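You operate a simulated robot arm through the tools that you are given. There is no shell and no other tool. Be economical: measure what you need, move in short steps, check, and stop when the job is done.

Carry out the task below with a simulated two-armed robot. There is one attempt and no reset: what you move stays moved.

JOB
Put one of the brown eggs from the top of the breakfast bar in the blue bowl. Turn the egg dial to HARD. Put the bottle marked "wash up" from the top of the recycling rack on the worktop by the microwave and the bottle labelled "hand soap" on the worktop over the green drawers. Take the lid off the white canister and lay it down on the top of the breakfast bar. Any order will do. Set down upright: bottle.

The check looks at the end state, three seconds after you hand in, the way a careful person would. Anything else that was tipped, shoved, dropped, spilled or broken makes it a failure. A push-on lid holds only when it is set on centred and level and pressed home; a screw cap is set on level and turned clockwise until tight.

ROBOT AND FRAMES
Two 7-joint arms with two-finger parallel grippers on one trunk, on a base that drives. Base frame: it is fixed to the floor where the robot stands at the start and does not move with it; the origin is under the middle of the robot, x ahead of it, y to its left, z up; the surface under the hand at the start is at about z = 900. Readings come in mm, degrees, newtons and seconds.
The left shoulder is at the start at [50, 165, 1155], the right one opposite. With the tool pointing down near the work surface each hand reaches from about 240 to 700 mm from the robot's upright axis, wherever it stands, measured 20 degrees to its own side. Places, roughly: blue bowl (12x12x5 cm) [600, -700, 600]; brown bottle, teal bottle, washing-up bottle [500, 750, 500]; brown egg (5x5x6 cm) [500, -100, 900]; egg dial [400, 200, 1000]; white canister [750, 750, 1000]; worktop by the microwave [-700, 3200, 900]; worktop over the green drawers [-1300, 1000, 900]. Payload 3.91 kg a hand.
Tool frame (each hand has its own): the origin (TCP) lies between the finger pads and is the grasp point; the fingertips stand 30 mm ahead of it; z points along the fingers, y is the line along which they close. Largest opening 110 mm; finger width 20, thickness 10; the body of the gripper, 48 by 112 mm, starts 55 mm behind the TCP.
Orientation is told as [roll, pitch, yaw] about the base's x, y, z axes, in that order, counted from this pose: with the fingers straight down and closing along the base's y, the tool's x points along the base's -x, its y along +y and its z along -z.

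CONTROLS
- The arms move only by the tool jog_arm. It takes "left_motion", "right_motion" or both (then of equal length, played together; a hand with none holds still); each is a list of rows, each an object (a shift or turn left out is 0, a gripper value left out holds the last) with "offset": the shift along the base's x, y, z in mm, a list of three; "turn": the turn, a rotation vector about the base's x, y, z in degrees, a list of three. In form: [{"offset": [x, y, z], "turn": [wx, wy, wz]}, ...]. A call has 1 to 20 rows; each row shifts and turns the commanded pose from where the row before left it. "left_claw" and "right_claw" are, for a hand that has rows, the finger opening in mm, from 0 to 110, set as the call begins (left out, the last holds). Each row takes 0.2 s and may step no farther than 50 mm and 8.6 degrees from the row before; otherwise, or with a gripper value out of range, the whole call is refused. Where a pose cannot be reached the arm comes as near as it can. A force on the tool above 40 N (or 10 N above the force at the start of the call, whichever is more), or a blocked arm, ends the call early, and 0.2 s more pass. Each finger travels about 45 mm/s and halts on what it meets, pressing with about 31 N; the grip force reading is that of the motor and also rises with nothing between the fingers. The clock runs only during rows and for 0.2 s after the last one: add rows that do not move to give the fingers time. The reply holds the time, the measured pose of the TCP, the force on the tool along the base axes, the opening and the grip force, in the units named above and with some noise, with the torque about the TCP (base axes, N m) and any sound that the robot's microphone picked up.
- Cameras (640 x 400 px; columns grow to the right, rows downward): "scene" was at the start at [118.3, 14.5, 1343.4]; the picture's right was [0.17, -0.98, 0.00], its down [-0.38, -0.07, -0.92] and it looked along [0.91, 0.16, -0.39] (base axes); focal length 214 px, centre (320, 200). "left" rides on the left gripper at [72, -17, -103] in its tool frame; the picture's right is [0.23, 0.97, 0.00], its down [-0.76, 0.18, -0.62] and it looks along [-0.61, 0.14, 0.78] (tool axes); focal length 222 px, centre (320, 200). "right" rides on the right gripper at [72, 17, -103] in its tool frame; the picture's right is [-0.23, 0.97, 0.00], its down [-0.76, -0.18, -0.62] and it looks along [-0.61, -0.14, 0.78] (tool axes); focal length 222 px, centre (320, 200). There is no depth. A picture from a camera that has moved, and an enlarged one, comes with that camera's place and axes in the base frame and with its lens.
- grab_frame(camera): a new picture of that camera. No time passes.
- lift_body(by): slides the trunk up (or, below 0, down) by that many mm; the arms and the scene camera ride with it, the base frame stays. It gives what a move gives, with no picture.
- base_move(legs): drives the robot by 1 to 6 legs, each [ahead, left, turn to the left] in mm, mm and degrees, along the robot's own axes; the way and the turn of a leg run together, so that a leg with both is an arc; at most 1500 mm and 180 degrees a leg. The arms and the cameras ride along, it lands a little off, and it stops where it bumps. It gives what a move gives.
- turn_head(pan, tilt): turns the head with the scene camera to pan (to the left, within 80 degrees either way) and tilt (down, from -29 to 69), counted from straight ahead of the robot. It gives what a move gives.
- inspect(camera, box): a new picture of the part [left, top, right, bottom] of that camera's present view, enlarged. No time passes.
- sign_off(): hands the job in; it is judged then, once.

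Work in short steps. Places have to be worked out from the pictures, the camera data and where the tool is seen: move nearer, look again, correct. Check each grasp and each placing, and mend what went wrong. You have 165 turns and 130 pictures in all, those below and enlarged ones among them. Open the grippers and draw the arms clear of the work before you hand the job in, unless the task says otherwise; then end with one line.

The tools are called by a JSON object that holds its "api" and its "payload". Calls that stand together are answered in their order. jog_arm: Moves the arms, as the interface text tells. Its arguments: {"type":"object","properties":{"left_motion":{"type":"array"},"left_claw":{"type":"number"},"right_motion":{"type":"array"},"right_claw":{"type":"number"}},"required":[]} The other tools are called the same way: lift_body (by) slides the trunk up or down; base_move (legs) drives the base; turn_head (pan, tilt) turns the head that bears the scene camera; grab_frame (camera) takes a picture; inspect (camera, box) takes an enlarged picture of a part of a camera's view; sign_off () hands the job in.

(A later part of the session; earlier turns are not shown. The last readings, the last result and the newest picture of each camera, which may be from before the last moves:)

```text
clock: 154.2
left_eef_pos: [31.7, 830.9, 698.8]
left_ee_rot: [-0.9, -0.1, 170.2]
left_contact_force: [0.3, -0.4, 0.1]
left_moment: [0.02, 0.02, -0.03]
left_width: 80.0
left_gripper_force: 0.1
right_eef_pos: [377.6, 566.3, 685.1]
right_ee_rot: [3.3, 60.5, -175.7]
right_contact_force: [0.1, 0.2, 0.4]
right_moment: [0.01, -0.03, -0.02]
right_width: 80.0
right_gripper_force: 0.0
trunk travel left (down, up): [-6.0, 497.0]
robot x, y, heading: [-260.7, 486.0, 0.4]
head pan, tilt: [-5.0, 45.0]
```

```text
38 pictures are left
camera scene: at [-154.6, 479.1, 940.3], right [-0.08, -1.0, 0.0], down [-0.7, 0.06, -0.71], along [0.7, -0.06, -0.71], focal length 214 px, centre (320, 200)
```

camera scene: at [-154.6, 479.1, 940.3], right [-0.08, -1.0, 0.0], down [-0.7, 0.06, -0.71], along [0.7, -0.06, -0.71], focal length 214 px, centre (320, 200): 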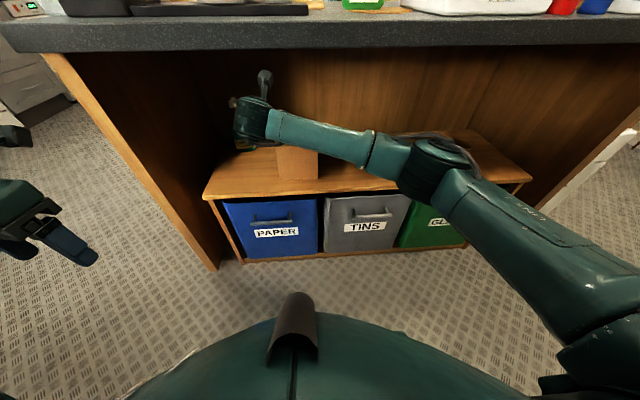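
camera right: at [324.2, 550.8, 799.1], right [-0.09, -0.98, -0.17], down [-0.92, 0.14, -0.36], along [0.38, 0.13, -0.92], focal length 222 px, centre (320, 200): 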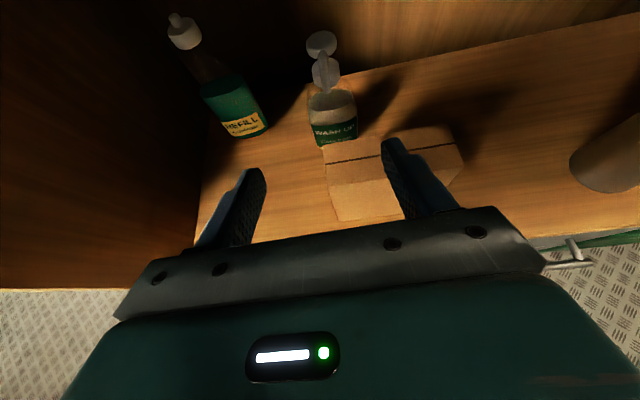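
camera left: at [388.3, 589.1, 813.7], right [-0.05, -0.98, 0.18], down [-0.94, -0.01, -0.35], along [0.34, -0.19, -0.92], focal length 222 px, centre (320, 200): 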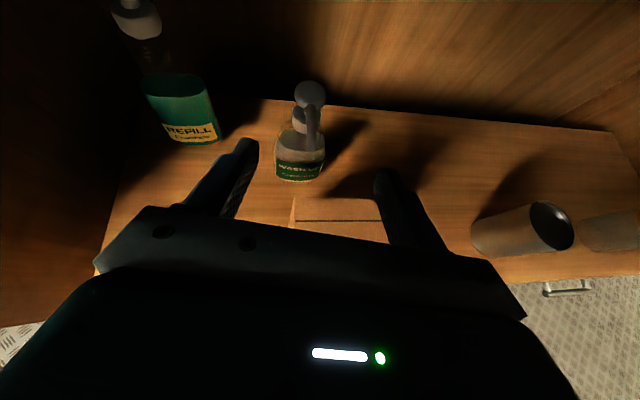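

The right view puts the collar at about (566, 557, 608). I advance to 60 mm short of it.

{"api": "jog_arm", "payload": {"right_motion": [{"offset": [34, -2.5, -10]}, {"offset": [34, -2.5, -12]}, {"offset": [34, -2.5, -12]}, {"offset": [34, -2.5, -13]}, {}]}}

{"api": "grab_frame", "payload": {"camera": "right"}}

{"api": "grab_frame", "payload": {"camera": "scene"}}

```text
clock: 155.4
left_eef_pos: [30.6, 830.2, 698.2]
left_ee_rot: [-0.9, -0.1, 170.1]
left_contact_force: [0.5, 0.5, -0.6]
left_moment: [-0.03, -0.04, -0.03]
left_width: 79.8
left_gripper_force: 0.1
right_eef_pos: [480.7, 558.1, 651.0]
right_ee_rot: [3.3, 60.5, -175.6]
right_contact_force: [0.0, 0.1, 0.0]
right_moment: [-0.03, -0.01, 0.02]
right_width: 80.1
right_gripper_force: 0.1
right hand out of reach, approached as far as the arm can: row 4
trunk travel left (down, up): [-6.0, 497.0]
robot x, y, heading: [-260.9, 485.6, 0.4]
head pan, tilt: [-5.0, 45.0]
```

```text
37 pictures are left
camera right: at [425.8, 542.4, 765.3], right [-0.09, -0.98, -0.17], down [-0.92, 0.14, -0.36], along [0.38, 0.13, -0.92], focal length 222 px, centre (320, 200)
```

right: 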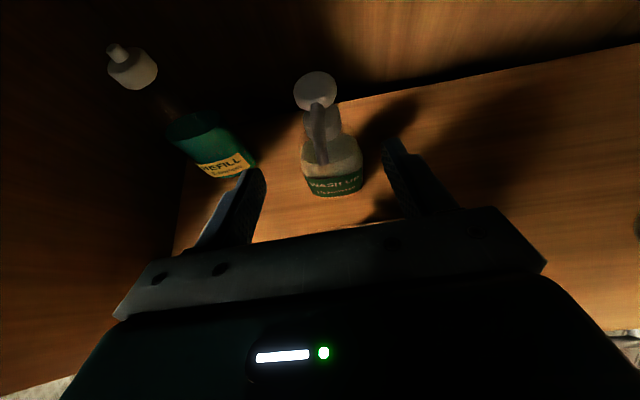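

```text
36 pictures are left
camera scene: at [-154.5, 479.1, 940.3], right [-0.08, -1.0, 0.0], down [-0.7, 0.06, -0.71], along [0.7, -0.06, -0.71], focal length 214 px, centre (320, 200)
```

scene: 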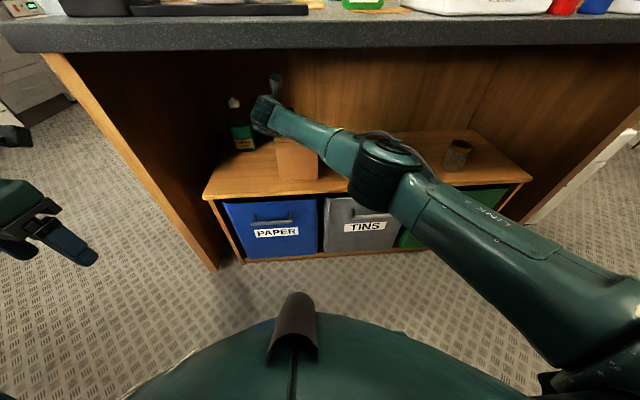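

The arm is nearly straight, so I move the base forward 55 mm to bring the fingers around the pump.

{"api": "base_move", "payload": {"legs": [[55, 0, 0]]}}

{"api": "grab_frame", "payload": {"camera": "right"}}

```text
clock: 156.4
left_eef_pos: [85.9, 830.9, 699.9]
left_ee_rot: [-0.9, -0.1, 170.1]
left_contact_force: [0.4, 0.0, -1.2]
left_moment: [-0.02, 0.0, 0.01]
left_width: 80.1
left_gripper_force: 0.1
right_eef_pos: [533.8, 557.7, 652.0]
right_ee_rot: [3.2, 60.5, -175.7]
right_contact_force: [0.4, -0.2, -0.4]
right_moment: [-0.02, 0.01, 0.01]
right_width: 80.0
right_gripper_force: 0.1
trunk travel left (down, up): [-6.0, 497.0]
robot x, y, heading: [-208.0, 486.7, 0.4]
head pan, tilt: [-5.0, 45.0]
```

```text
35 pictures are left
camera right: at [480.3, 541.7, 765.2], right [-0.09, -0.98, -0.17], down [-0.92, 0.15, -0.36], along [0.38, 0.13, -0.92], focal length 222 px, centre (320, 200)
```

right: 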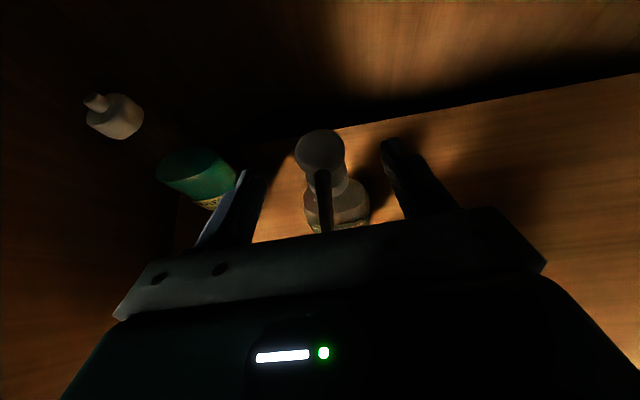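

The pump nozzle points toward me (tip at x≈509), so I'll grip the collar with the fingertips: TCP target (549, 557, 618), keeping the palm behind the nozzle. I drive 20 mm forward, then lower.

{"api": "base_move", "payload": {"legs": [[20, 0, 0]]}}

{"api": "jog_arm", "payload": {"right_motion": [{"offset": [-2, 0, -12]}, {"offset": [-2, 0, -12]}, {}]}}

{"api": "grab_frame", "payload": {"camera": "right"}}

{"api": "inspect", "payload": {"camera": "scene", "box": [200, 60, 360, 200]}}

```text
clock: 157.2
left_eef_pos: [105.6, 830.2, 699.0]
left_ee_rot: [-0.9, -0.1, 170.1]
left_contact_force: [-0.5, -0.2, 0.7]
left_moment: [0.0, 0.0, 0.01]
left_width: 79.9
left_gripper_force: 0.2
right_eef_pos: [554.7, 557.1, 651.6]
right_ee_rot: [3.3, 60.5, -175.8]
right_contact_force: [0.2, -0.5, -0.6]
right_moment: [0.02, -0.04, -0.03]
right_width: 80.0
right_gripper_force: 0.0
trunk travel left (down, up): [-6.0, 497.0]
robot x, y, heading: [-189.4, 486.8, 0.6]
head pan, tilt: [-5.0, 45.0]
```

```text
clock: 158.0
left_eef_pos: [105.8, 830.9, 698.9]
left_ee_rot: [-1.0, 0.0, 170.1]
left_contact_force: [0.0, 1.0, 0.1]
left_moment: [-0.03, 0.0, -0.03]
left_width: 79.6
left_gripper_force: 0.0
right_eef_pos: [549.3, 557.5, 627.1]
right_ee_rot: [3.4, 60.4, -175.8]
right_contact_force: [0.0, 0.2, -0.7]
right_moment: [-0.01, -0.02, -0.02]
right_width: 79.9
right_gripper_force: 0.1
trunk travel left (down, up): [-6.0, 497.0]
robot x, y, heading: [-186.5, 487.5, 0.0]
head pan, tilt: [-5.0, 45.0]
```

```text
34 pictures are left
camera right: at [496.0, 542.1, 740.9], right [-0.09, -0.98, -0.17], down [-0.92, 0.15, -0.36], along [0.38, 0.13, -0.92], focal length 222 px, centre (320, 200)
```

right: 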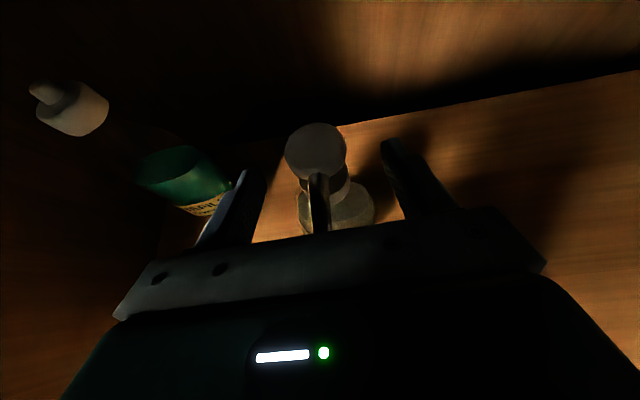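

```text
2.86 times, centred on (280, 130) of scene
camera zoom: at [-80.2, 479.5, 940.3], right [-0.08, -1.0, 0.0], down [-0.7, 0.06, -0.71], along [0.7, -0.06, -0.71], focal length 613 px, centre (434, 400)
```

zoom: 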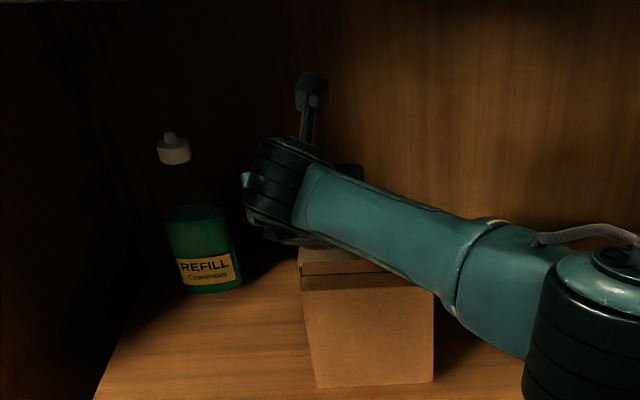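

All clear: the pump is centred between the fingers. I lower the last 9 mm and close on the collar.

{"api": "jog_arm", "payload": {"right_motion": [{"offset": [0, 0, -9]}, {}]}}

{"api": "jog_arm", "payload": {"right_motion": [{}, {}, {}, {}, {}, {}, {}], "right_claw": 5}}

{"api": "grab_frame", "payload": {"camera": "right"}}

```text
clock: 158.6
left_eef_pos: [106.0, 830.0, 698.9]
left_ee_rot: [-0.9, -0.1, 170.1]
left_contact_force: [1.1, -0.5, 0.6]
left_moment: [0.01, 0.0, 0.0]
left_width: 80.0
left_gripper_force: 0.0
right_eef_pos: [549.6, 558.4, 617.9]
right_ee_rot: [3.4, 60.5, -175.8]
right_contact_force: [0.5, 0.0, 0.0]
right_moment: [-0.01, -0.03, 0.01]
right_width: 80.1
right_gripper_force: 0.0
trunk travel left (down, up): [-6.0, 497.0]
robot x, y, heading: [-189.6, 486.3, 0.4]
head pan, tilt: [-5.0, 45.0]
```

```text
clock: 160.2
left_eef_pos: [105.1, 831.1, 698.8]
left_ee_rot: [-1.0, -0.1, 170.2]
left_contact_force: [0.1, 0.2, 0.0]
left_moment: [0.02, -0.02, 0.02]
left_width: 80.0
left_gripper_force: 0.0
right_eef_pos: [551.2, 558.5, 618.1]
right_ee_rot: [3.2, 60.4, -175.8]
right_contact_force: [-0.4, -2.6, 1.2]
right_moment: [-0.11, -0.13, -0.05]
right_width: 47.0
right_gripper_force: 30.9
trunk travel left (down, up): [-6.0, 497.0]
robot x, y, heading: [-187.6, 486.5, 0.4]
head pan, tilt: [-5.0, 45.0]
```

```text
32 pictures are left
camera right: at [495.4, 542.0, 732.5], right [-0.09, -0.98, -0.17], down [-0.92, 0.15, -0.36], along [0.38, 0.12, -0.92], focal length 222 px, centre (320, 200)
```

right: 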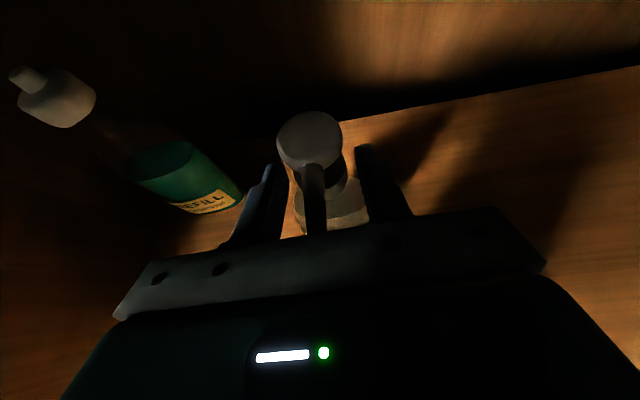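

Gripped at 47 mm with 31 N. I lift with the trunk by 20 mm and check the hold.

{"api": "lift_body", "payload": {"by": 20}}

{"api": "grab_frame", "payload": {"camera": "right"}}

```text
clock: 160.8
left_eef_pos: [105.8, 831.8, 718.6]
left_ee_rot: [-0.8, -0.1, 170.2]
left_contact_force: [-0.1, -0.6, 0.7]
left_moment: [-0.02, 0.0, 0.01]
left_width: 80.0
left_gripper_force: 0.0
right_eef_pos: [550.2, 558.9, 637.2]
right_ee_rot: [3.2, 60.4, -175.8]
right_contact_force: [0.8, 0.4, -4.1]
right_moment: [0.01, 0.09, 0.0]
right_width: 45.9
right_gripper_force: 30.6
trunk travel left (down, up): [-26.0, 477.0]
robot x, y, heading: [-187.3, 486.2, 0.3]
head pan, tilt: [-5.0, 45.0]
```

```text
31 pictures are left
camera right: at [495.5, 542.5, 751.4], right [-0.09, -0.98, -0.17], down [-0.92, 0.15, -0.36], along [0.38, 0.13, -0.92], focal length 222 px, centre (320, 200)
```

right: 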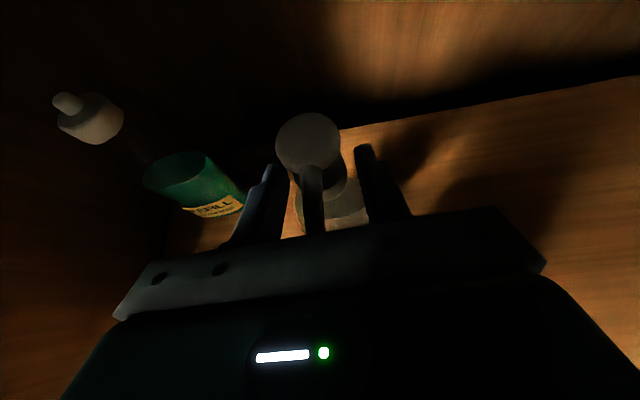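

The bottle hangs in the hand (−4 N). I back 38 mm, go left 90 mm to pass the box, then check before withdrawing.

{"api": "base_move", "payload": {"legs": [[-36, 0, 0], [0, 92, 0]]}}

{"api": "grab_frame", "payload": {"camera": "right"}}

{"api": "inspect", "payload": {"camera": "scene", "box": [200, 60, 400, 220]}}

```text
clock: 162.8
left_eef_pos: [69.2, 924.8, 717.4]
left_ee_rot: [-0.9, 0.0, 170.1]
left_contact_force: [-0.5, 0.3, -0.3]
left_moment: [0.0, 0.03, -0.02]
left_width: 80.1
left_gripper_force: 0.1
right_eef_pos: [513.2, 652.2, 638.4]
right_ee_rot: [3.3, 60.5, -175.8]
right_contact_force: [-0.7, 0.0, -3.4]
right_moment: [0.05, 0.09, 0.0]
right_width: 45.9
right_gripper_force: 30.9
trunk travel left (down, up): [-26.0, 477.0]
robot x, y, heading: [-226.8, 578.4, 0.2]
head pan, tilt: [-5.0, 45.0]
```

```text
30 pictures are left
camera right: at [459.2, 636.2, 751.8], right [-0.09, -0.98, -0.17], down [-0.92, 0.15, -0.36], along [0.38, 0.13, -0.92], focal length 222 px, centre (320, 200)
```

right: 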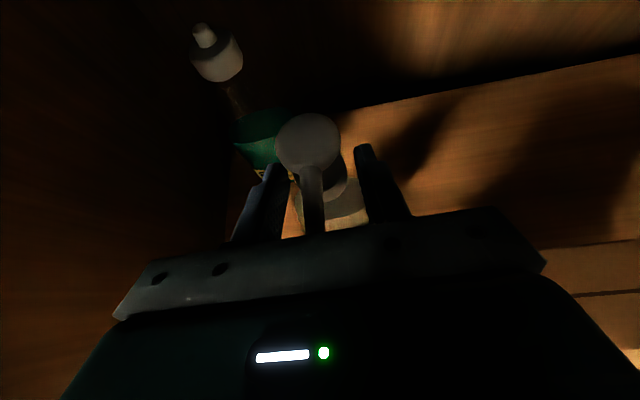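

```text
2.50 times, centred on (300, 140) of scene
camera zoom: at [-116.3, 573.2, 960.3], right [-0.08, -1.0, 0.0], down [-0.71, 0.06, -0.71], along [0.7, -0.06, -0.71], focal length 536 px, centre (370, 350)
```

zoom: 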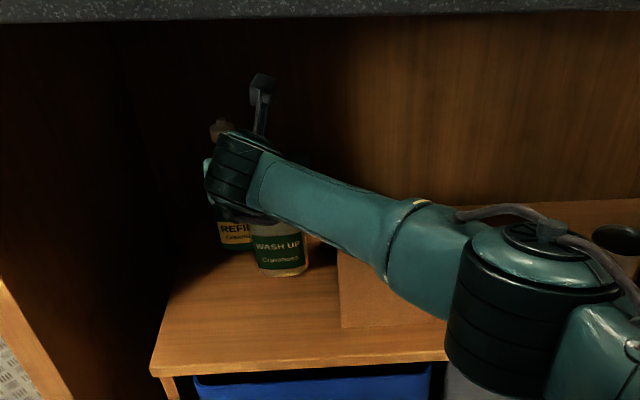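

Clear of box and refill. I withdraw straight back 400 mm and raise the trunk.

{"api": "base_move", "payload": {"legs": [[-200, 0, 0], [-190, 0, 0]]}}

{"api": "lift_body", "payload": {"by": 400}}

{"api": "jog_arm", "payload": {"right_motion": [{"offset": [-30, -5, 5]}, {"offset": [-30, -5, 5]}, {"offset": [-30, -5, 5]}, {"offset": [-30, -5, 5]}, {"offset": [-30, -5, 5]}, {}]}}

{"api": "base_move", "payload": {"legs": [[0, 0, 90]]}}

{"api": "turn_head", "payload": {"pan": 0, "tilt": 25}}

{"api": "grab_frame", "payload": {"camera": "scene"}}

```text
clock: 165.5
left_eef_pos: [-322.6, 923.0, 718.0]
left_ee_rot: [-0.9, -0.1, 170.5]
left_contact_force: [-0.3, 0.6, 0.4]
left_moment: [-0.02, 0.02, -0.02]
left_width: 80.1
left_gripper_force: 0.1
right_eef_pos: [123.2, 651.9, 637.8]
right_ee_rot: [3.4, 60.4, -175.4]
right_contact_force: [-0.7, 0.0, -4.2]
right_moment: [0.01, -0.02, -0.04]
right_width: 45.8
right_gripper_force: 31.0
trunk travel left (down, up): [-26.0, 477.0]
robot x, y, heading: [-611.9, 576.1, 0.7]
head pan, tilt: [-5.0, 45.0]
```

```text
clock: 169.4
left_eef_pos: [-323.2, 922.6, 1116.7]
left_ee_rot: [-0.9, -0.1, 170.5]
left_contact_force: [0.0, 0.1, 0.0]
left_moment: [-0.01, -0.01, 0.0]
left_width: 79.8
left_gripper_force: 0.0
right_eef_pos: [123.0, 653.9, 1037.7]
right_ee_rot: [3.3, 60.5, -175.4]
right_contact_force: [-0.3, -0.3, -4.0]
right_moment: [0.0, 0.06, 0.02]
right_width: 45.0
right_gripper_force: 30.9
trunk travel left (down, up): [-426.0, 77.0]
robot x, y, heading: [-616.8, 578.4, 0.8]
head pan, tilt: [-5.0, 45.0]
```

```text
clock: 170.8
left_eef_pos: [-321.8, 924.1, 1118.7]
left_ee_rot: [-0.9, -0.1, 170.5]
left_contact_force: [-0.2, -0.2, 0.4]
left_moment: [0.01, 0.01, -0.03]
left_width: 80.2
left_gripper_force: 0.1
right_eef_pos: [-27.9, 627.6, 1063.2]
right_ee_rot: [3.3, 60.3, -175.4]
right_contact_force: [1.0, -0.1, -4.0]
right_moment: [0.02, 0.05, 0.05]
right_width: 44.2
right_gripper_force: 30.9
trunk travel left (down, up): [-426.0, 77.0]
robot x, y, heading: [-614.9, 578.4, 0.9]
head pan, tilt: [-5.0, 45.0]
```

```text
clock: 175.0
left_eef_pos: [-966.2, 862.5, 1118.0]
left_ee_rot: [-0.9, -0.1, -98.4]
left_contact_force: [0.5, 0.3, 0.1]
left_moment: [-0.05, 0.04, 0.01]
left_width: 80.0
left_gripper_force: 0.0
right_eef_pos: [-675.7, 1163.8, 1064.3]
right_ee_rot: [3.4, 60.4, -84.3]
right_contact_force: [0.7, 0.4, -3.2]
right_moment: [-0.09, 0.01, 0.0]
right_width: 44.6
right_gripper_force: 30.9
trunk travel left (down, up): [-426.0, 77.0]
robot x, y, heading: [-615.1, 579.4, 92.1]
head pan, tilt: [-5.0, 45.0]
```

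```text
clock: 175.9
left_eef_pos: [-965.8, 863.8, 1118.8]
left_ee_rot: [-0.9, -0.1, -98.4]
left_contact_force: [-0.3, -0.2, -1.2]
left_moment: [0.0, 0.0, 0.03]
left_width: 79.9
left_gripper_force: 0.1
right_eef_pos: [-674.6, 1162.6, 1064.7]
right_ee_rot: [3.3, 60.4, -84.3]
right_contact_force: [0.0, 0.2, -3.5]
right_moment: [-0.06, -0.01, -0.03]
right_width: 44.5
right_gripper_force: 31.5
trunk travel left (down, up): [-426.0, 77.0]
robot x, y, heading: [-617.5, 576.3, 91.6]
head pan, tilt: [0.0, 25.0]
```

```text
28 pictures are left
camera scene: at [-620.7, 697.6, 1390.8], right [1.0, 0.03, 0.0], down [0.01, -0.42, -0.91], along [-0.03, 0.91, -0.42], focal length 214 px, centre (320, 200)
```

scene: 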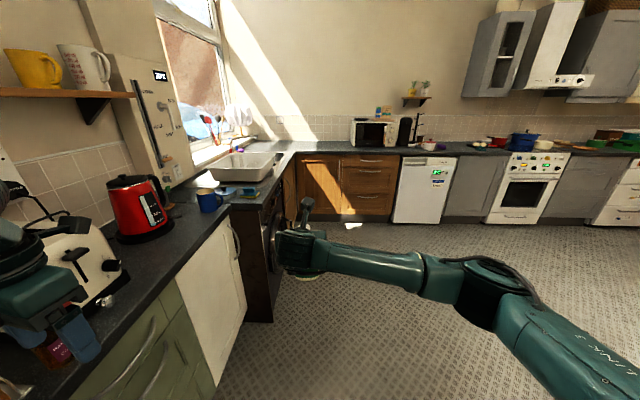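

The far worktop left of the microwave is visible; its front edge is at y≈2940 and the microwave spans x≈−310…+100. I drive toward it.

{"api": "base_move", "payload": {"legs": [[1450, -150, 0]]}}

{"api": "turn_head", "payload": {"pan": 0, "tilt": 35}}

{"api": "grab_frame", "payload": {"camera": "scene"}}

```text
clock: 183.2
left_eef_pos: [-855.0, 2327.7, 1118.6]
left_ee_rot: [-1.0, -0.1, -98.8]
left_contact_force: [-0.3, 0.2, -0.1]
left_moment: [-0.01, 0.01, 0.01]
left_width: 80.0
left_gripper_force: 0.0
right_eef_pos: [-562.3, 2625.8, 1063.7]
right_ee_rot: [3.2, 60.3, -84.7]
right_contact_force: [0.2, -0.5, -3.9]
right_moment: [-0.05, 0.01, 0.02]
right_width: 43.4
right_gripper_force: 31.0
trunk travel left (down, up): [-426.0, 77.0]
robot x, y, heading: [-505.1, 2040.7, 91.6]
head pan, tilt: [0.0, 25.0]
```

```text
clock: 183.9
left_eef_pos: [-853.3, 2328.3, 1118.5]
left_ee_rot: [-0.9, -0.1, -98.7]
left_contact_force: [1.1, 0.1, 0.1]
left_moment: [0.03, -0.02, -0.02]
left_width: 80.2
left_gripper_force: 0.0
right_eef_pos: [-562.6, 2626.8, 1064.1]
right_ee_rot: [3.2, 60.4, -84.7]
right_contact_force: [-0.8, -0.5, -2.6]
right_moment: [-0.07, 0.01, 0.0]
right_width: 43.3
right_gripper_force: 30.7
trunk travel left (down, up): [-426.0, 77.0]
robot x, y, heading: [-507.0, 2041.7, 91.6]
head pan, tilt: [0.0, 35.0]
```

```text
27 pictures are left
camera scene: at [-510.3, 2156.0, 1375.2], right [1.0, 0.03, 0.0], down [0.02, -0.57, -0.82], along [-0.02, 0.82, -0.57], focal length 214 px, centre (320, 200)
```

scene: 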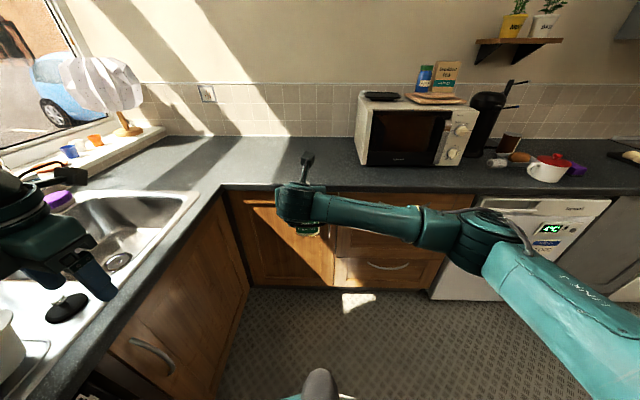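

The bottle bottom is now about at worktop height, so I raise the trunk 70 mm first, then drive in; the target is about (−480, 3080), left-front of the microwave.

{"api": "lift_body", "payload": {"by": 70}}

{"api": "base_move", "payload": {"legs": [[430, -85, 0]]}}

{"api": "grab_frame", "payload": {"camera": "scene"}}

{"api": "grab_frame", "payload": {"camera": "right"}}

```text
clock: 184.9
left_eef_pos: [-854.9, 2327.8, 1188.6]
left_ee_rot: [-0.9, -0.1, -98.7]
left_contact_force: [0.5, 0.5, 0.9]
left_moment: [0.02, 0.0, -0.01]
left_width: 79.9
left_gripper_force: 0.1
right_eef_pos: [-562.3, 2626.2, 1134.7]
right_ee_rot: [3.3, 60.5, -84.6]
right_contact_force: [-0.8, 0.5, -4.6]
right_moment: [-0.04, 0.04, -0.01]
right_width: 43.3
right_gripper_force: 31.1
trunk travel left (down, up): [-496.0, 7.0]
robot x, y, heading: [-507.5, 2041.3, 91.6]
head pan, tilt: [0.0, 35.0]
```

```text
clock: 187.7
left_eef_pos: [-780.4, 2773.6, 1188.4]
left_ee_rot: [-0.9, -0.1, -98.8]
left_contact_force: [0.3, -0.8, -0.6]
left_moment: [-0.05, -0.02, -0.03]
left_width: 80.1
left_gripper_force: 0.2
right_eef_pos: [-489.0, 3073.1, 1134.5]
right_ee_rot: [3.3, 60.4, -84.7]
right_contact_force: [-0.1, -0.2, -4.3]
right_moment: [-0.06, 0.02, -0.01]
right_width: 42.8
right_gripper_force: 30.6
trunk travel left (down, up): [-496.0, 7.0]
robot x, y, heading: [-436.9, 2489.0, 91.3]
head pan, tilt: [0.0, 35.0]
```

```text
26 pictures are left
camera scene: at [-437.2, 2602.4, 1445.1], right [1.0, 0.03, 0.0], down [0.01, -0.57, -0.82], along [-0.02, 0.82, -0.57], focal length 214 px, centre (320, 200)
```

scene: 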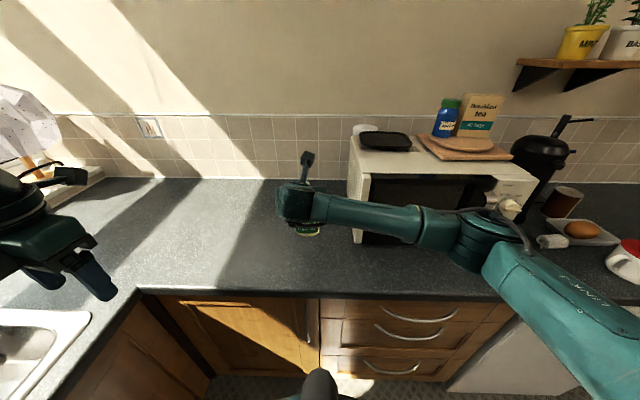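

```text
25 pictures are left
camera right: at [-473.1, 3017.8, 1248.3], right [0.98, -0.07, -0.17], down [-0.13, -0.92, -0.36], along [-0.13, 0.38, -0.92], focal length 222 px, centre (320, 200)
```

right: 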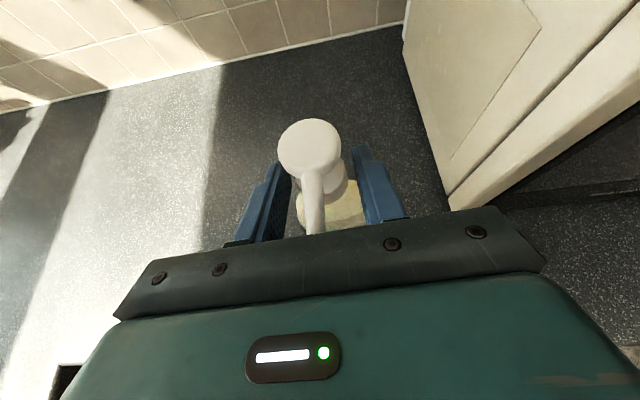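

Clear below. I lower the trunk 50 mm, then by small steps until contact.

{"api": "lift_body", "payload": {"by": -50}}

{"api": "jog_arm", "payload": {"right_motion": [{"offset": [0, 0, -4]}, {"offset": [0, 0, -4]}, {"offset": [0, 0, -3]}, {}]}}

```text
clock: 188.6
left_eef_pos: [-780.4, 2773.1, 1138.9]
left_ee_rot: [-0.9, -0.1, -98.9]
left_contact_force: [0.4, 0.2, 0.4]
left_moment: [0.01, -0.01, -0.02]
left_width: 80.2
left_gripper_force: 0.1
right_eef_pos: [-488.7, 3072.2, 1084.4]
right_ee_rot: [3.3, 60.4, -84.7]
right_contact_force: [0.8, -0.5, -3.3]
right_moment: [-0.06, 0.02, -0.02]
right_width: 43.1
right_gripper_force: 31.3
trunk travel left (down, up): [-446.0, 57.0]
robot x, y, heading: [-431.5, 2486.0, 91.5]
head pan, tilt: [0.0, 35.0]
```

```text
clock: 189.6
left_eef_pos: [-780.5, 2773.0, 1138.0]
left_ee_rot: [-0.9, -0.1, -98.8]
left_contact_force: [0.2, -0.3, 0.3]
left_moment: [-0.01, 0.05, -0.04]
left_width: 79.9
left_gripper_force: 0.1
right_eef_pos: [-489.2, 3071.1, 1073.2]
right_ee_rot: [3.3, 60.4, -84.7]
right_contact_force: [-0.5, 0.1, -2.9]
right_moment: [-0.04, 0.01, 0.0]
right_width: 42.7
right_gripper_force: 31.7
trunk travel left (down, up): [-446.0, 57.0]
robot x, y, heading: [-431.3, 2485.8, 91.5]
head pan, tilt: [0.0, 35.0]
```

No contact yet at 1073; continuing down slowly.

{"api": "jog_arm", "payload": {"right_motion": [{"offset": [0, 0, -3]}, {"offset": [0, 0, -3]}, {"offset": [0, 0, -2]}, {}]}}

{"api": "inspect", "payload": {"camera": "scene", "box": [230, 130, 390, 280]}}

```text
clock: 190.6
left_eef_pos: [-780.3, 2772.0, 1139.0]
left_ee_rot: [-0.9, -0.2, -98.9]
left_contact_force: [0.1, -0.7, 0.8]
left_moment: [0.01, 0.02, 0.0]
left_width: 79.8
left_gripper_force: 0.0
right_eef_pos: [-489.1, 3071.3, 1066.1]
right_ee_rot: [3.3, 60.4, -84.7]
right_contact_force: [0.2, 0.3, -4.4]
right_moment: [-0.03, -0.02, 0.03]
right_width: 42.9
right_gripper_force: 31.0
trunk travel left (down, up): [-446.0, 57.0]
robot x, y, heading: [-432.8, 2488.3, 91.7]
head pan, tilt: [0.0, 35.0]
```

```text
2.67 times, centred on (310, 205) of scene
camera zoom: at [-437.3, 2601.9, 1395.1], right [1.0, 0.03, 0.0], down [0.01, -0.57, -0.82], along [-0.02, 0.82, -0.57], focal length 572 px, centre (347, 187)
```

zoom: 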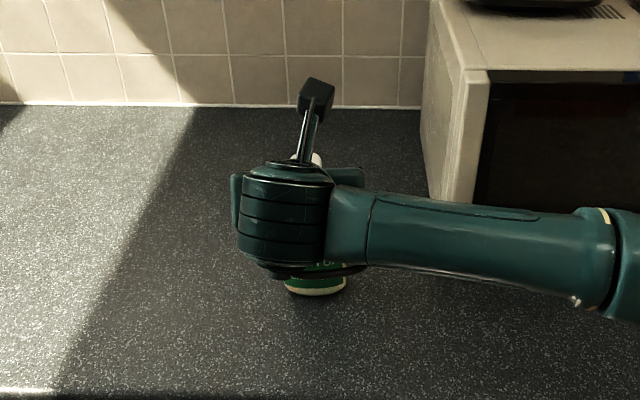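

A gap remains in the picture; I keep lowering in 4 mm steps with the force guard.

{"api": "jog_arm", "payload": {"right_motion": [{"offset": [0, 0, -4]}, {"offset": [0, 0, -4]}, {"offset": [0, 0, -4]}, {"offset": [0, 0, -4]}, {}]}}

```text
clock: 191.6
left_eef_pos: [-780.5, 2772.7, 1139.5]
left_ee_rot: [-0.9, 0.0, -99.0]
left_contact_force: [-0.1, 0.1, -1.0]
left_moment: [-0.03, -0.03, -0.02]
left_width: 80.2
left_gripper_force: 0.0
right_eef_pos: [-487.1, 3074.0, 1064.3]
right_ee_rot: [2.8, 62.0, -85.4]
right_contact_force: [3.1, -2.2, 13.6]
right_moment: [-0.12, -0.07, 0.05]
right_width: 42.7
right_gripper_force: 30.8
trunk travel left (down, up): [-446.0, 57.0]
robot x, y, heading: [-429.4, 2484.2, 91.5]
head pan, tilt: [0.0, 35.0]
stopped in row 4 (right hand): the force on the tool passed its limit at 42 N (the readings are from after the stop); the commanded pose is now the measured one
```

Contact found at about 1064. I ease up 2 mm, release, and check from the wrist camera before withdrawing.

{"api": "jog_arm", "payload": {"right_motion": [{"offset": [0, 0, 2]}, {}]}}

{"api": "jog_arm", "payload": {"right_motion": [{}, {}, {}, {}], "right_claw": 80}}

{"api": "grab_frame", "payload": {"camera": "right"}}

```text
clock: 192.2
left_eef_pos: [-780.3, 2772.2, 1140.0]
left_ee_rot: [-1.0, 0.0, -98.7]
left_contact_force: [0.2, 0.3, -0.1]
left_moment: [0.01, 0.0, 0.01]
left_width: 80.0
left_gripper_force: 0.0
right_eef_pos: [-485.5, 3074.6, 1063.0]
right_ee_rot: [2.9, 61.7, -85.3]
right_contact_force: [2.1, 5.8, 9.9]
right_moment: [0.89, 0.11, -0.2]
right_width: 42.0
right_gripper_force: 31.3
trunk travel left (down, up): [-446.0, 57.0]
robot x, y, heading: [-428.4, 2489.2, 91.5]
head pan, tilt: [0.0, 35.0]
```

```text
clock: 193.2
left_eef_pos: [-781.0, 2774.7, 1139.1]
left_ee_rot: [-1.0, -0.2, -98.7]
left_contact_force: [-0.3, -0.6, -0.1]
left_moment: [-0.01, -0.03, -0.03]
left_width: 80.0
left_gripper_force: 0.0
right_eef_pos: [-487.6, 3072.6, 1062.0]
right_ee_rot: [2.9, 61.5, -85.3]
right_contact_force: [-0.1, 0.0, -0.4]
right_moment: [0.0, 0.0, -0.01]
right_width: 80.0
right_gripper_force: 0.0
trunk travel left (down, up): [-446.0, 57.0]
robot x, y, heading: [-433.8, 2484.5, 91.5]
head pan, tilt: [0.0, 35.0]
```

```text
23 pictures are left
camera right: at [-471.5, 3017.4, 1175.1], right [0.98, -0.07, -0.18], down [-0.13, -0.92, -0.38], along [-0.13, 0.39, -0.91], focal length 222 px, centre (320, 200)
```

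right: 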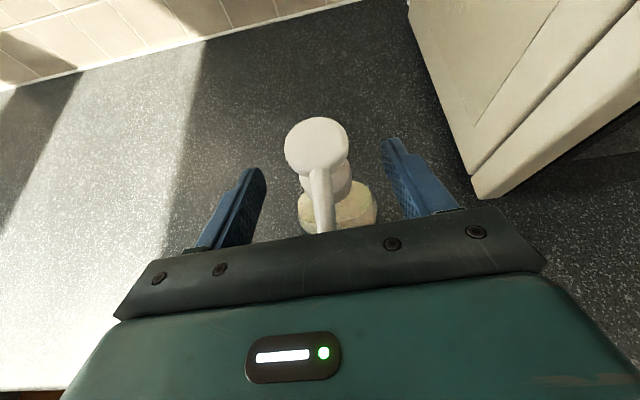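

The bottle stands free. I retreat back along the hand axis, then view the result.

{"api": "jog_arm", "payload": {"right_motion": [{"offset": [1, -14, 8]}, {"offset": [1, -17, 10]}, {"offset": [2, -26, 15]}, {"offset": [2, -35, 20]}, {"offset": [2, -35, 20]}, {}]}}

{"api": "base_move", "payload": {"legs": [[-200, 0, 0]]}}

{"api": "inspect", "payload": {"camera": "scene", "box": [220, 80, 420, 240]}}

```text
clock: 194.6
left_eef_pos: [-780.6, 2773.2, 1139.4]
left_ee_rot: [-0.9, 0.0, -98.8]
left_contact_force: [-0.6, 0.6, 0.4]
left_moment: [-0.01, -0.04, -0.02]
left_width: 79.9
left_gripper_force: 0.0
right_eef_pos: [-480.1, 2947.9, 1136.1]
right_ee_rot: [2.8, 61.5, -85.4]
right_contact_force: [0.0, 0.1, 0.4]
right_moment: [-0.02, -0.05, 0.02]
right_width: 79.8
right_gripper_force: 0.0
trunk travel left (down, up): [-446.0, 57.0]
robot x, y, heading: [-430.9, 2483.0, 91.6]
head pan, tilt: [0.0, 35.0]
```

```text
clock: 196.2
left_eef_pos: [-776.0, 2575.3, 1138.5]
left_ee_rot: [-0.9, 0.0, -99.0]
left_contact_force: [0.2, 0.4, 0.2]
left_moment: [0.0, 0.01, -0.01]
left_width: 80.0
left_gripper_force: 0.1
right_eef_pos: [-473.2, 2749.5, 1135.1]
right_ee_rot: [3.0, 61.4, -85.4]
right_contact_force: [0.0, -1.0, 0.1]
right_moment: [0.02, -0.02, 0.02]
right_width: 80.1
right_gripper_force: 0.1
trunk travel left (down, up): [-446.0, 57.0]
robot x, y, heading: [-429.1, 2288.5, 91.7]
head pan, tilt: [0.0, 35.0]
```

```text
2.50 times, centred on (320, 160) of scene
camera zoom: at [-431.9, 2402.5, 1395.3], right [1.0, 0.02, 0.0], down [0.01, -0.57, -0.82], along [-0.02, 0.82, -0.57], focal length 536 px, centre (320, 300)
```

zoom: 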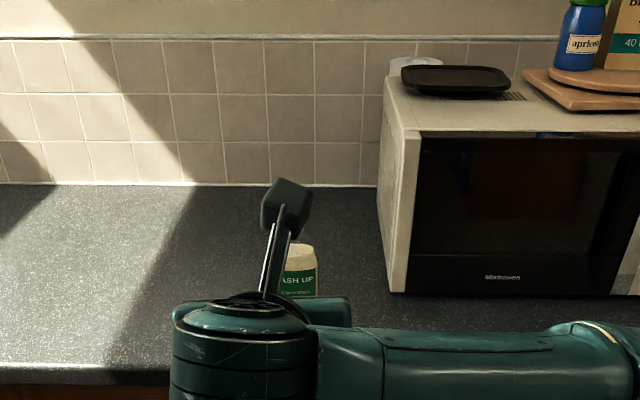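

Wash-up stands upright by the microwave. Now the canister: I turn round to face the left end of the bar and drive there.

{"api": "base_move", "payload": {"legs": [[-100, 0, 0], [0, 0, 90], [0, 0, 88], [0, 1030, 0], [750, 0, 0]]}}

{"api": "turn_head", "payload": {"pan": 0, "tilt": 30}}

{"api": "grab_frame", "payload": {"camera": "scene"}}

```text
clock: 217.5
left_eef_pos: [918.9, 1103.2, 1139.0]
left_ee_rot: [-0.9, 0.0, 78.2]
left_contact_force: [-0.1, -0.7, -0.3]
left_moment: [0.01, 0.0, 0.02]
left_width: 79.9
left_gripper_force: 0.1
right_eef_pos: [609.1, 944.8, 1137.4]
right_ee_rot: [3.0, 61.5, 91.8]
right_contact_force: [0.0, -0.4, 0.5]
right_moment: [-0.01, 0.01, 0.0]
right_width: 80.1
right_gripper_force: 0.1
trunk travel left (down, up): [-446.0, 57.0]
robot x, y, heading: [582.2, 1408.9, -91.5]
head pan, tilt: [0.0, 35.0]
```

```text
clock: 218.1
left_eef_pos: [919.3, 1105.2, 1139.6]
left_ee_rot: [-0.9, 0.0, 78.2]
left_contact_force: [0.4, 0.6, 0.5]
left_moment: [-0.03, 0.03, -0.05]
left_width: 79.7
left_gripper_force: 0.0
right_eef_pos: [609.8, 945.3, 1135.6]
right_ee_rot: [2.9, 61.5, 91.8]
right_contact_force: [0.4, 0.1, 0.0]
right_moment: [0.02, -0.02, 0.0]
right_width: 80.0
right_gripper_force: 0.0
trunk travel left (down, up): [-446.0, 57.0]
robot x, y, heading: [581.9, 1408.6, -91.6]
head pan, tilt: [0.0, 30.0]
```

```text
21 pictures are left
camera scene: at [580.0, 1288.0, 1402.9], right [-1.0, 0.03, 0.0], down [0.01, 0.5, -0.87], along [-0.02, -0.87, -0.5], focal length 214 px, centre (320, 200)
```

scene: 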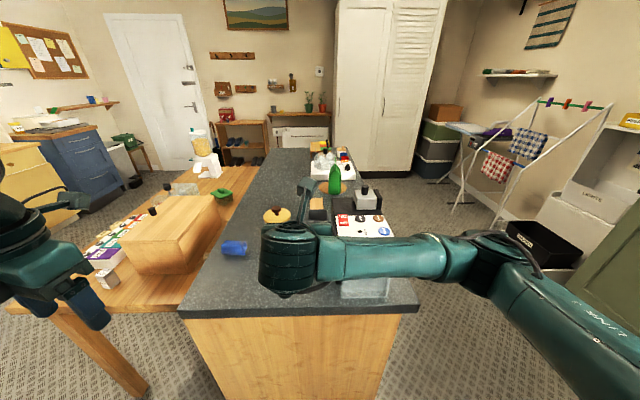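

The right arm hangs over the coffee machine, so I pull it back to the right; then I look at the canister.

{"api": "jog_arm", "payload": {"right_motion": [{"offset": [0, 20, 30]}, {"offset": [-20, 30, 20]}, {"offset": [-35, 30, 0]}, {"offset": [-40, 25, 0]}, {"offset": [-40, 20, 0]}, {"offset": [-40, 10, 0]}, {"offset": [-40, 0, 0]}, {}]}}

{"api": "inspect", "payload": {"camera": "scene", "box": [200, 140, 400, 300]}}

{"api": "grab_frame", "payload": {"camera": "left"}}

```text
clock: 219.9
left_eef_pos: [918.1, 1104.2, 1138.3]
left_ee_rot: [-0.9, -0.1, 78.2]
left_contact_force: [0.5, -0.9, -0.3]
left_moment: [-0.01, 0.03, 0.02]
left_width: 80.0
left_gripper_force: 0.1
right_eef_pos: [450.7, 1010.5, 1218.2]
right_ee_rot: [3.2, 61.4, 91.9]
right_contact_force: [-0.3, 0.5, 0.3]
right_moment: [0.0, -0.01, -0.02]
right_width: 80.0
right_gripper_force: 0.1
right hand out of reach, approached as far as the arm can: row 5, 6, 7
trunk travel left (down, up): [-446.0, 57.0]
robot x, y, heading: [584.7, 1409.2, -91.6]
head pan, tilt: [0.0, 30.0]
```

```text
2.50 times, centred on (300, 220) of scene
camera zoom: at [580.6, 1287.8, 1402.9], right [-1.0, 0.03, 0.0], down [0.01, 0.5, -0.87], along [-0.02, -0.87, -0.5], focal length 536 px, centre (370, 150)
```

zoom: 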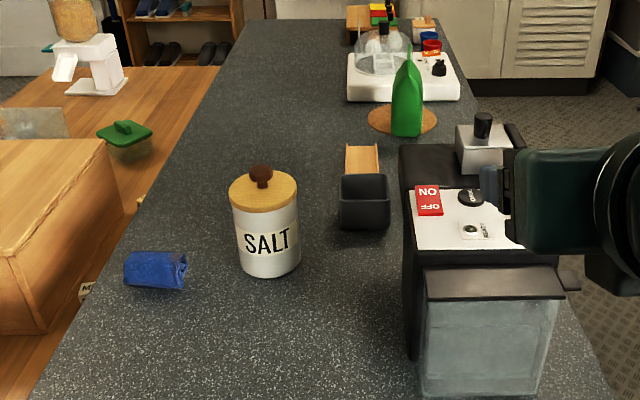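

```text
19 pictures are left
camera left: at [919.9, 1029.9, 1241.5], right [-1.0, -0.02, -0.01], down [-0.03, 0.78, 0.62], along [0.0, 0.62, -0.78], focal length 222 px, centre (320, 200)
```

left: 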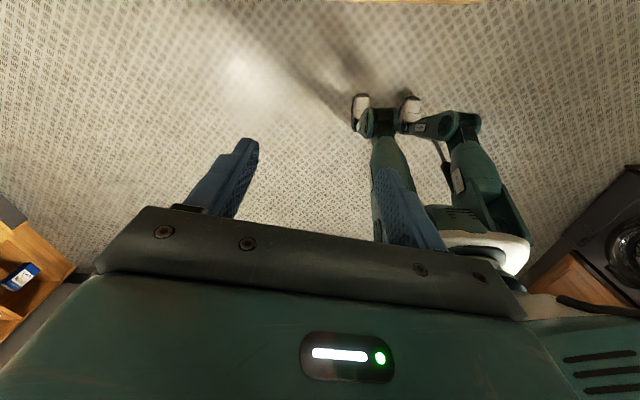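

The white SALT canister stands at about (704, 712), knob top z≈1045. I drive 140 mm closer and bring the left hand above the knob.

{"api": "base_move", "payload": {"legs": [[140, 0, 0]]}}

{"api": "inspect", "payload": {"camera": "scene", "box": [200, 160, 360, 320]}}

{"api": "jog_arm", "payload": {"left_motion": [{"offset": [-26, -30, 0]}, {"offset": [-26, -30, 0]}, {"offset": [-26, -30, 0]}, {"offset": [-26, -30, 0]}, {"offset": [-26, -30, 0]}, {"offset": [-26, -30, 0]}, {"offset": [-26, -30, 0]}, {"offset": [-26, -30, 0]}, {}], "left_claw": 70}}

{"api": "grab_frame", "payload": {"camera": "left"}}

```text
clock: 221.2
left_eef_pos: [917.8, 963.8, 1138.5]
left_ee_rot: [-0.9, -0.1, 78.5]
left_contact_force: [-0.3, 0.6, -0.4]
left_moment: [0.03, 0.02, 0.02]
left_width: 80.0
left_gripper_force: 0.1
right_eef_pos: [448.6, 868.2, 1218.7]
right_ee_rot: [3.0, 61.4, 92.2]
right_contact_force: [0.4, 0.1, 0.5]
right_moment: [-0.03, 0.0, 0.0]
right_width: 80.1
right_gripper_force: 0.0
trunk travel left (down, up): [-446.0, 57.0]
robot x, y, heading: [579.6, 1268.6, -90.8]
head pan, tilt: [0.0, 30.0]
```

```text
2.50 times, centred on (280, 240) of scene
camera zoom: at [577.4, 1146.5, 1402.8], right [-1.0, 0.02, 0.0], down [0.01, 0.5, -0.87], along [-0.02, -0.87, -0.5], focal length 536 px, centre (420, 100)
```

zoom: 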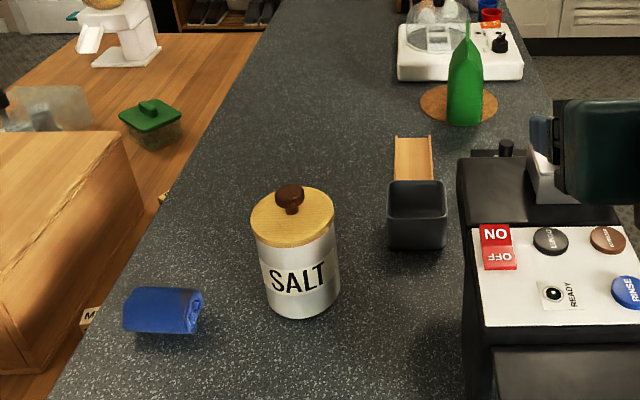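

```text
clock: 223.2
left_eef_pos: [737.8, 760.9, 1139.8]
left_ee_rot: [-0.9, 0.0, 78.6]
left_contact_force: [0.1, 0.4, -0.2]
left_moment: [-0.01, 0.0, 0.01]
left_width: 69.9
left_gripper_force: 0.1
left hand out of reach, approached as far as the arm can: row 7, 8
right_eef_pos: [448.6, 869.6, 1217.5]
right_ee_rot: [3.0, 61.4, 92.2]
right_contact_force: [-0.4, 0.5, 0.8]
right_moment: [0.01, 0.0, -0.01]
right_width: 80.0
right_gripper_force: 0.0
trunk travel left (down, up): [-446.0, 57.0]
robot x, y, heading: [581.3, 1268.8, -91.3]
head pan, tilt: [0.0, 30.0]
```

```text
17 pictures are left
camera left: at [738.4, 686.8, 1242.2], right [-1.0, -0.03, -0.01], down [-0.03, 0.78, 0.62], along [-0.01, 0.62, -0.78], focal length 222 px, centre (320, 200)
```

left: 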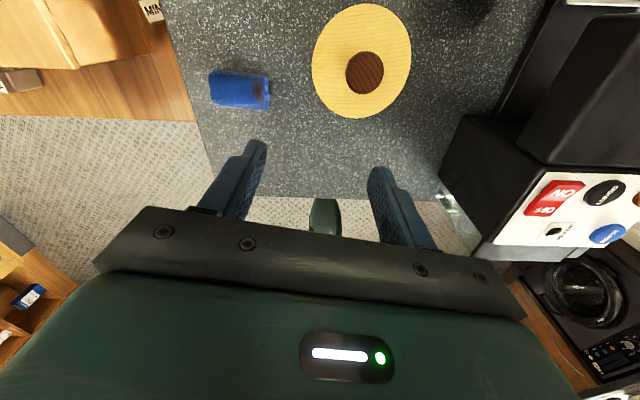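

Triangulated: knob top at (703, 715, 1050), about 28 mm across. The flipped wrist yaw limits reach, so I unwind it by 80° while moving over the knob.

{"api": "jog_arm", "payload": {"left_motion": [{"turn": [0, 0, -8]}, {"turn": [0, 0, -8]}, {"turn": [0, 0, -8]}, {"turn": [0, 0, -8]}, {"turn": [0, 0, -8]}, {"turn": [0, 0, -8]}, {"turn": [0, 0, -8]}, {"turn": [0, 0, -8]}, {"turn": [0, 0, -8]}, {"turn": [0, 0, -8]}, {}]}}

```text
clock: 225.7
left_eef_pos: [657.5, 974.6, 1130.2]
left_ee_rot: [-1.7, 0.0, 0.8]
left_contact_force: [-0.9, 0.1, -0.6]
left_moment: [-0.01, 0.0, 0.0]
left_width: 70.1
left_gripper_force: 0.1
left hand out of reach, approached as far as the arm can: row 5, 6, 7, 8, 9, 10
right_eef_pos: [448.8, 870.2, 1219.2]
right_ee_rot: [2.9, 61.3, 92.2]
right_contact_force: [0.1, 0.6, -0.2]
right_moment: [0.04, -0.01, 0.0]
right_width: 80.2
right_gripper_force: 0.1
trunk travel left (down, up): [-446.0, 57.0]
robot x, y, heading: [580.8, 1265.2, -91.2]
head pan, tilt: [0.0, 30.0]
```

The arm deviated toward the robot at this yaw; I keep unwinding to the natural orientation (another −85°).

{"api": "jog_arm", "payload": {"left_motion": [{"offset": [5, 0, 5], "turn": [0, 0, -8.5]}, {"offset": [5, 0, 0], "turn": [0, 0, -8.5]}, {"offset": [5, 0, 0], "turn": [0, 0, -8.5]}, {"turn": [0, 0, -8.5]}, {"turn": [0, 0, -8.5]}, {"turn": [0, 0, -8.5]}, {"turn": [0, 0, -8.5]}, {"turn": [0, 0, -8.5]}, {"turn": [0, 0, -8.5]}, {"turn": [0, 0, -8.5]}, {}]}}

{"api": "grab_frame", "payload": {"camera": "scene"}}

```text
clock: 228.1
left_eef_pos: [671.7, 1061.2, 1145.4]
left_ee_rot: [-2.1, 0.7, -15.5]
left_contact_force: [0.2, -1.0, 0.2]
left_moment: [0.02, 0.01, -0.01]
left_width: 70.0
left_gripper_force: 0.1
left hand out of reach, approached as far as the arm can: row 1, 2, 3, 4, 5, 6, 7, 8, 9, 10
right_eef_pos: [449.4, 870.2, 1218.7]
right_ee_rot: [3.0, 61.4, 92.2]
right_contact_force: [0.5, -0.4, -0.3]
right_moment: [-0.05, -0.01, -0.02]
right_width: 79.9
right_gripper_force: 0.1
trunk travel left (down, up): [-446.0, 57.0]
robot x, y, heading: [582.6, 1269.9, -91.4]
head pan, tilt: [0.0, 30.0]
```

```text
16 pictures are left
camera scene: at [577.4, 1147.5, 1403.0], right [-1.0, 0.02, 0.0], down [0.01, 0.5, -0.87], along [-0.02, -0.87, -0.5], focal length 214 px, centre (320, 200)
```

scene: 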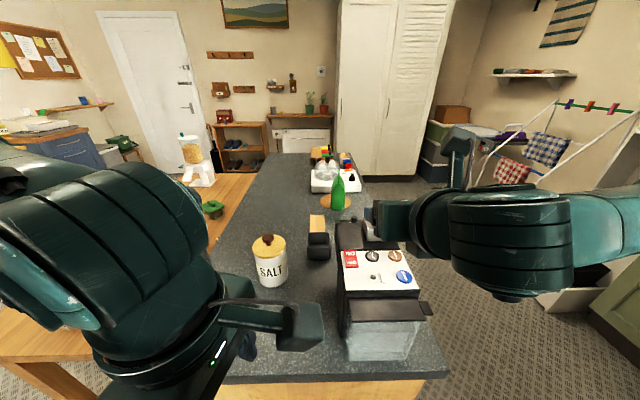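

The folded posture is a dead end; I retrace to the comfortable stow place at the left (yaw back up), and will unwind there.

{"api": "jog_arm", "payload": {"left_motion": [{"offset": [18, -4, 0], "turn": [0, 0, 7.5]}, {"offset": [18, -4, 0], "turn": [0, 0, 7.5]}, {"offset": [18, -4, 0], "turn": [0, 0, 7.5]}, {"offset": [18, -4, 0], "turn": [0, 0, 7.5]}, {"offset": [18, -4, 0], "turn": [0, 0, 7.5]}, {"offset": [18, -4, 0], "turn": [0, 0, 7.5]}, {"offset": [18, -4, 0], "turn": [0, 0, 7.5]}, {"offset": [18, -4, 0], "turn": [0, 0, 7.5]}, {"offset": [18, -4, 0], "turn": [0, 0, 7.5]}, {"offset": [18, -4, 0], "turn": [0, 0, 7.5]}, {"offset": [18, -4, 0]}, {"offset": [18, -4, 0]}, {}]}}

```text
clock: 230.8
left_eef_pos: [878.3, 994.4, 1158.7]
left_ee_rot: [-2.1, 0.7, 59.5]
left_contact_force: [0.0, -0.8, 0.8]
left_moment: [-0.01, 0.02, -0.01]
left_width: 69.9
left_gripper_force: 0.0
left hand out of reach, approached as far as the arm can: row 1, 2, 3, 5
right_eef_pos: [448.5, 870.5, 1218.1]
right_ee_rot: [2.9, 61.4, 92.0]
right_contact_force: [0.9, -0.5, 0.4]
right_moment: [0.01, 0.0, -0.01]
right_width: 80.1
right_gripper_force: 0.1
trunk travel left (down, up): [-446.0, 57.0]
robot x, y, heading: [582.6, 1270.1, -91.2]
head pan, tilt: [0.0, 30.0]
```

I retrace the way it was flipped: pitch forward, roll back 180° about the tool axis, then pitch down.

{"api": "jog_arm", "payload": {"left_motion": [{"offset": [-10, -18, 2], "turn": [-6.46, 3.81, 0]}, {"offset": [-10, -18, 2], "turn": [-6.46, 3.81, 0]}, {"offset": [-10, -18, 2], "turn": [-6.46, 3.81, 0]}, {"offset": [-10, -18, 2], "turn": [-6.46, 3.81, 0]}, {"offset": [-10, -18, 2], "turn": [-6.46, 3.81, 0]}, {"offset": [-10, -18, 2], "turn": [-6.46, 3.81, 0]}, {"offset": [-10, -18, 2], "turn": [-6.46, 3.81, 0]}, {"offset": [-10, -18, 2], "turn": [-6.46, 3.81, 0]}, {}]}}

{"api": "jog_arm", "payload": {"left_motion": [{"turn": [-3.74, -6.34, -4.25]}, {"turn": [-3.74, -6.34, -4.25]}, {"turn": [-3.74, -6.34, -4.25]}, {"turn": [-3.74, -6.34, -4.25]}, {"turn": [-3.74, -6.34, -4.25]}, {"turn": [-3.74, -6.34, -4.25]}, {"turn": [-3.74, -6.34, -4.25]}, {"turn": [-3.74, -6.34, -4.25]}, {"turn": [-3.74, -6.34, -4.25]}, {"turn": [-3.74, -6.34, -4.25]}, {}]}}

```text
clock: 232.8
left_eef_pos: [797.9, 849.9, 1173.3]
left_ee_rot: [-1.9, 60.8, 59.5]
left_contact_force: [0.3, 0.4, 0.5]
left_moment: [0.04, -0.02, -0.02]
left_width: 70.0
left_gripper_force: 0.1
right_eef_pos: [448.5, 869.8, 1218.1]
right_ee_rot: [3.0, 61.5, 92.2]
right_contact_force: [-0.7, 0.0, -0.1]
right_moment: [0.02, -0.04, -0.01]
right_width: 80.0
right_gripper_force: 0.1
trunk travel left (down, up): [-446.0, 57.0]
robot x, y, heading: [583.7, 1267.8, -91.0]
head pan, tilt: [0.0, 30.0]
```

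```text
clock: 235.2
left_eef_pos: [798.0, 851.6, 1171.6]
left_ee_rot: [-62.0, 4.6, -28.7]
left_contact_force: [0.0, 0.0, -1.0]
left_moment: [0.0, -0.02, -0.02]
left_width: 70.1
left_gripper_force: 0.2
right_eef_pos: [448.6, 870.0, 1217.6]
right_ee_rot: [2.9, 61.4, 92.2]
right_contact_force: [0.4, 0.1, 0.4]
right_moment: [-0.01, -0.01, 0.01]
right_width: 79.8
right_gripper_force: 0.0
trunk travel left (down, up): [-446.0, 57.0]
robot x, y, heading: [577.5, 1271.0, -91.1]
head pan, tilt: [0.0, 30.0]
```

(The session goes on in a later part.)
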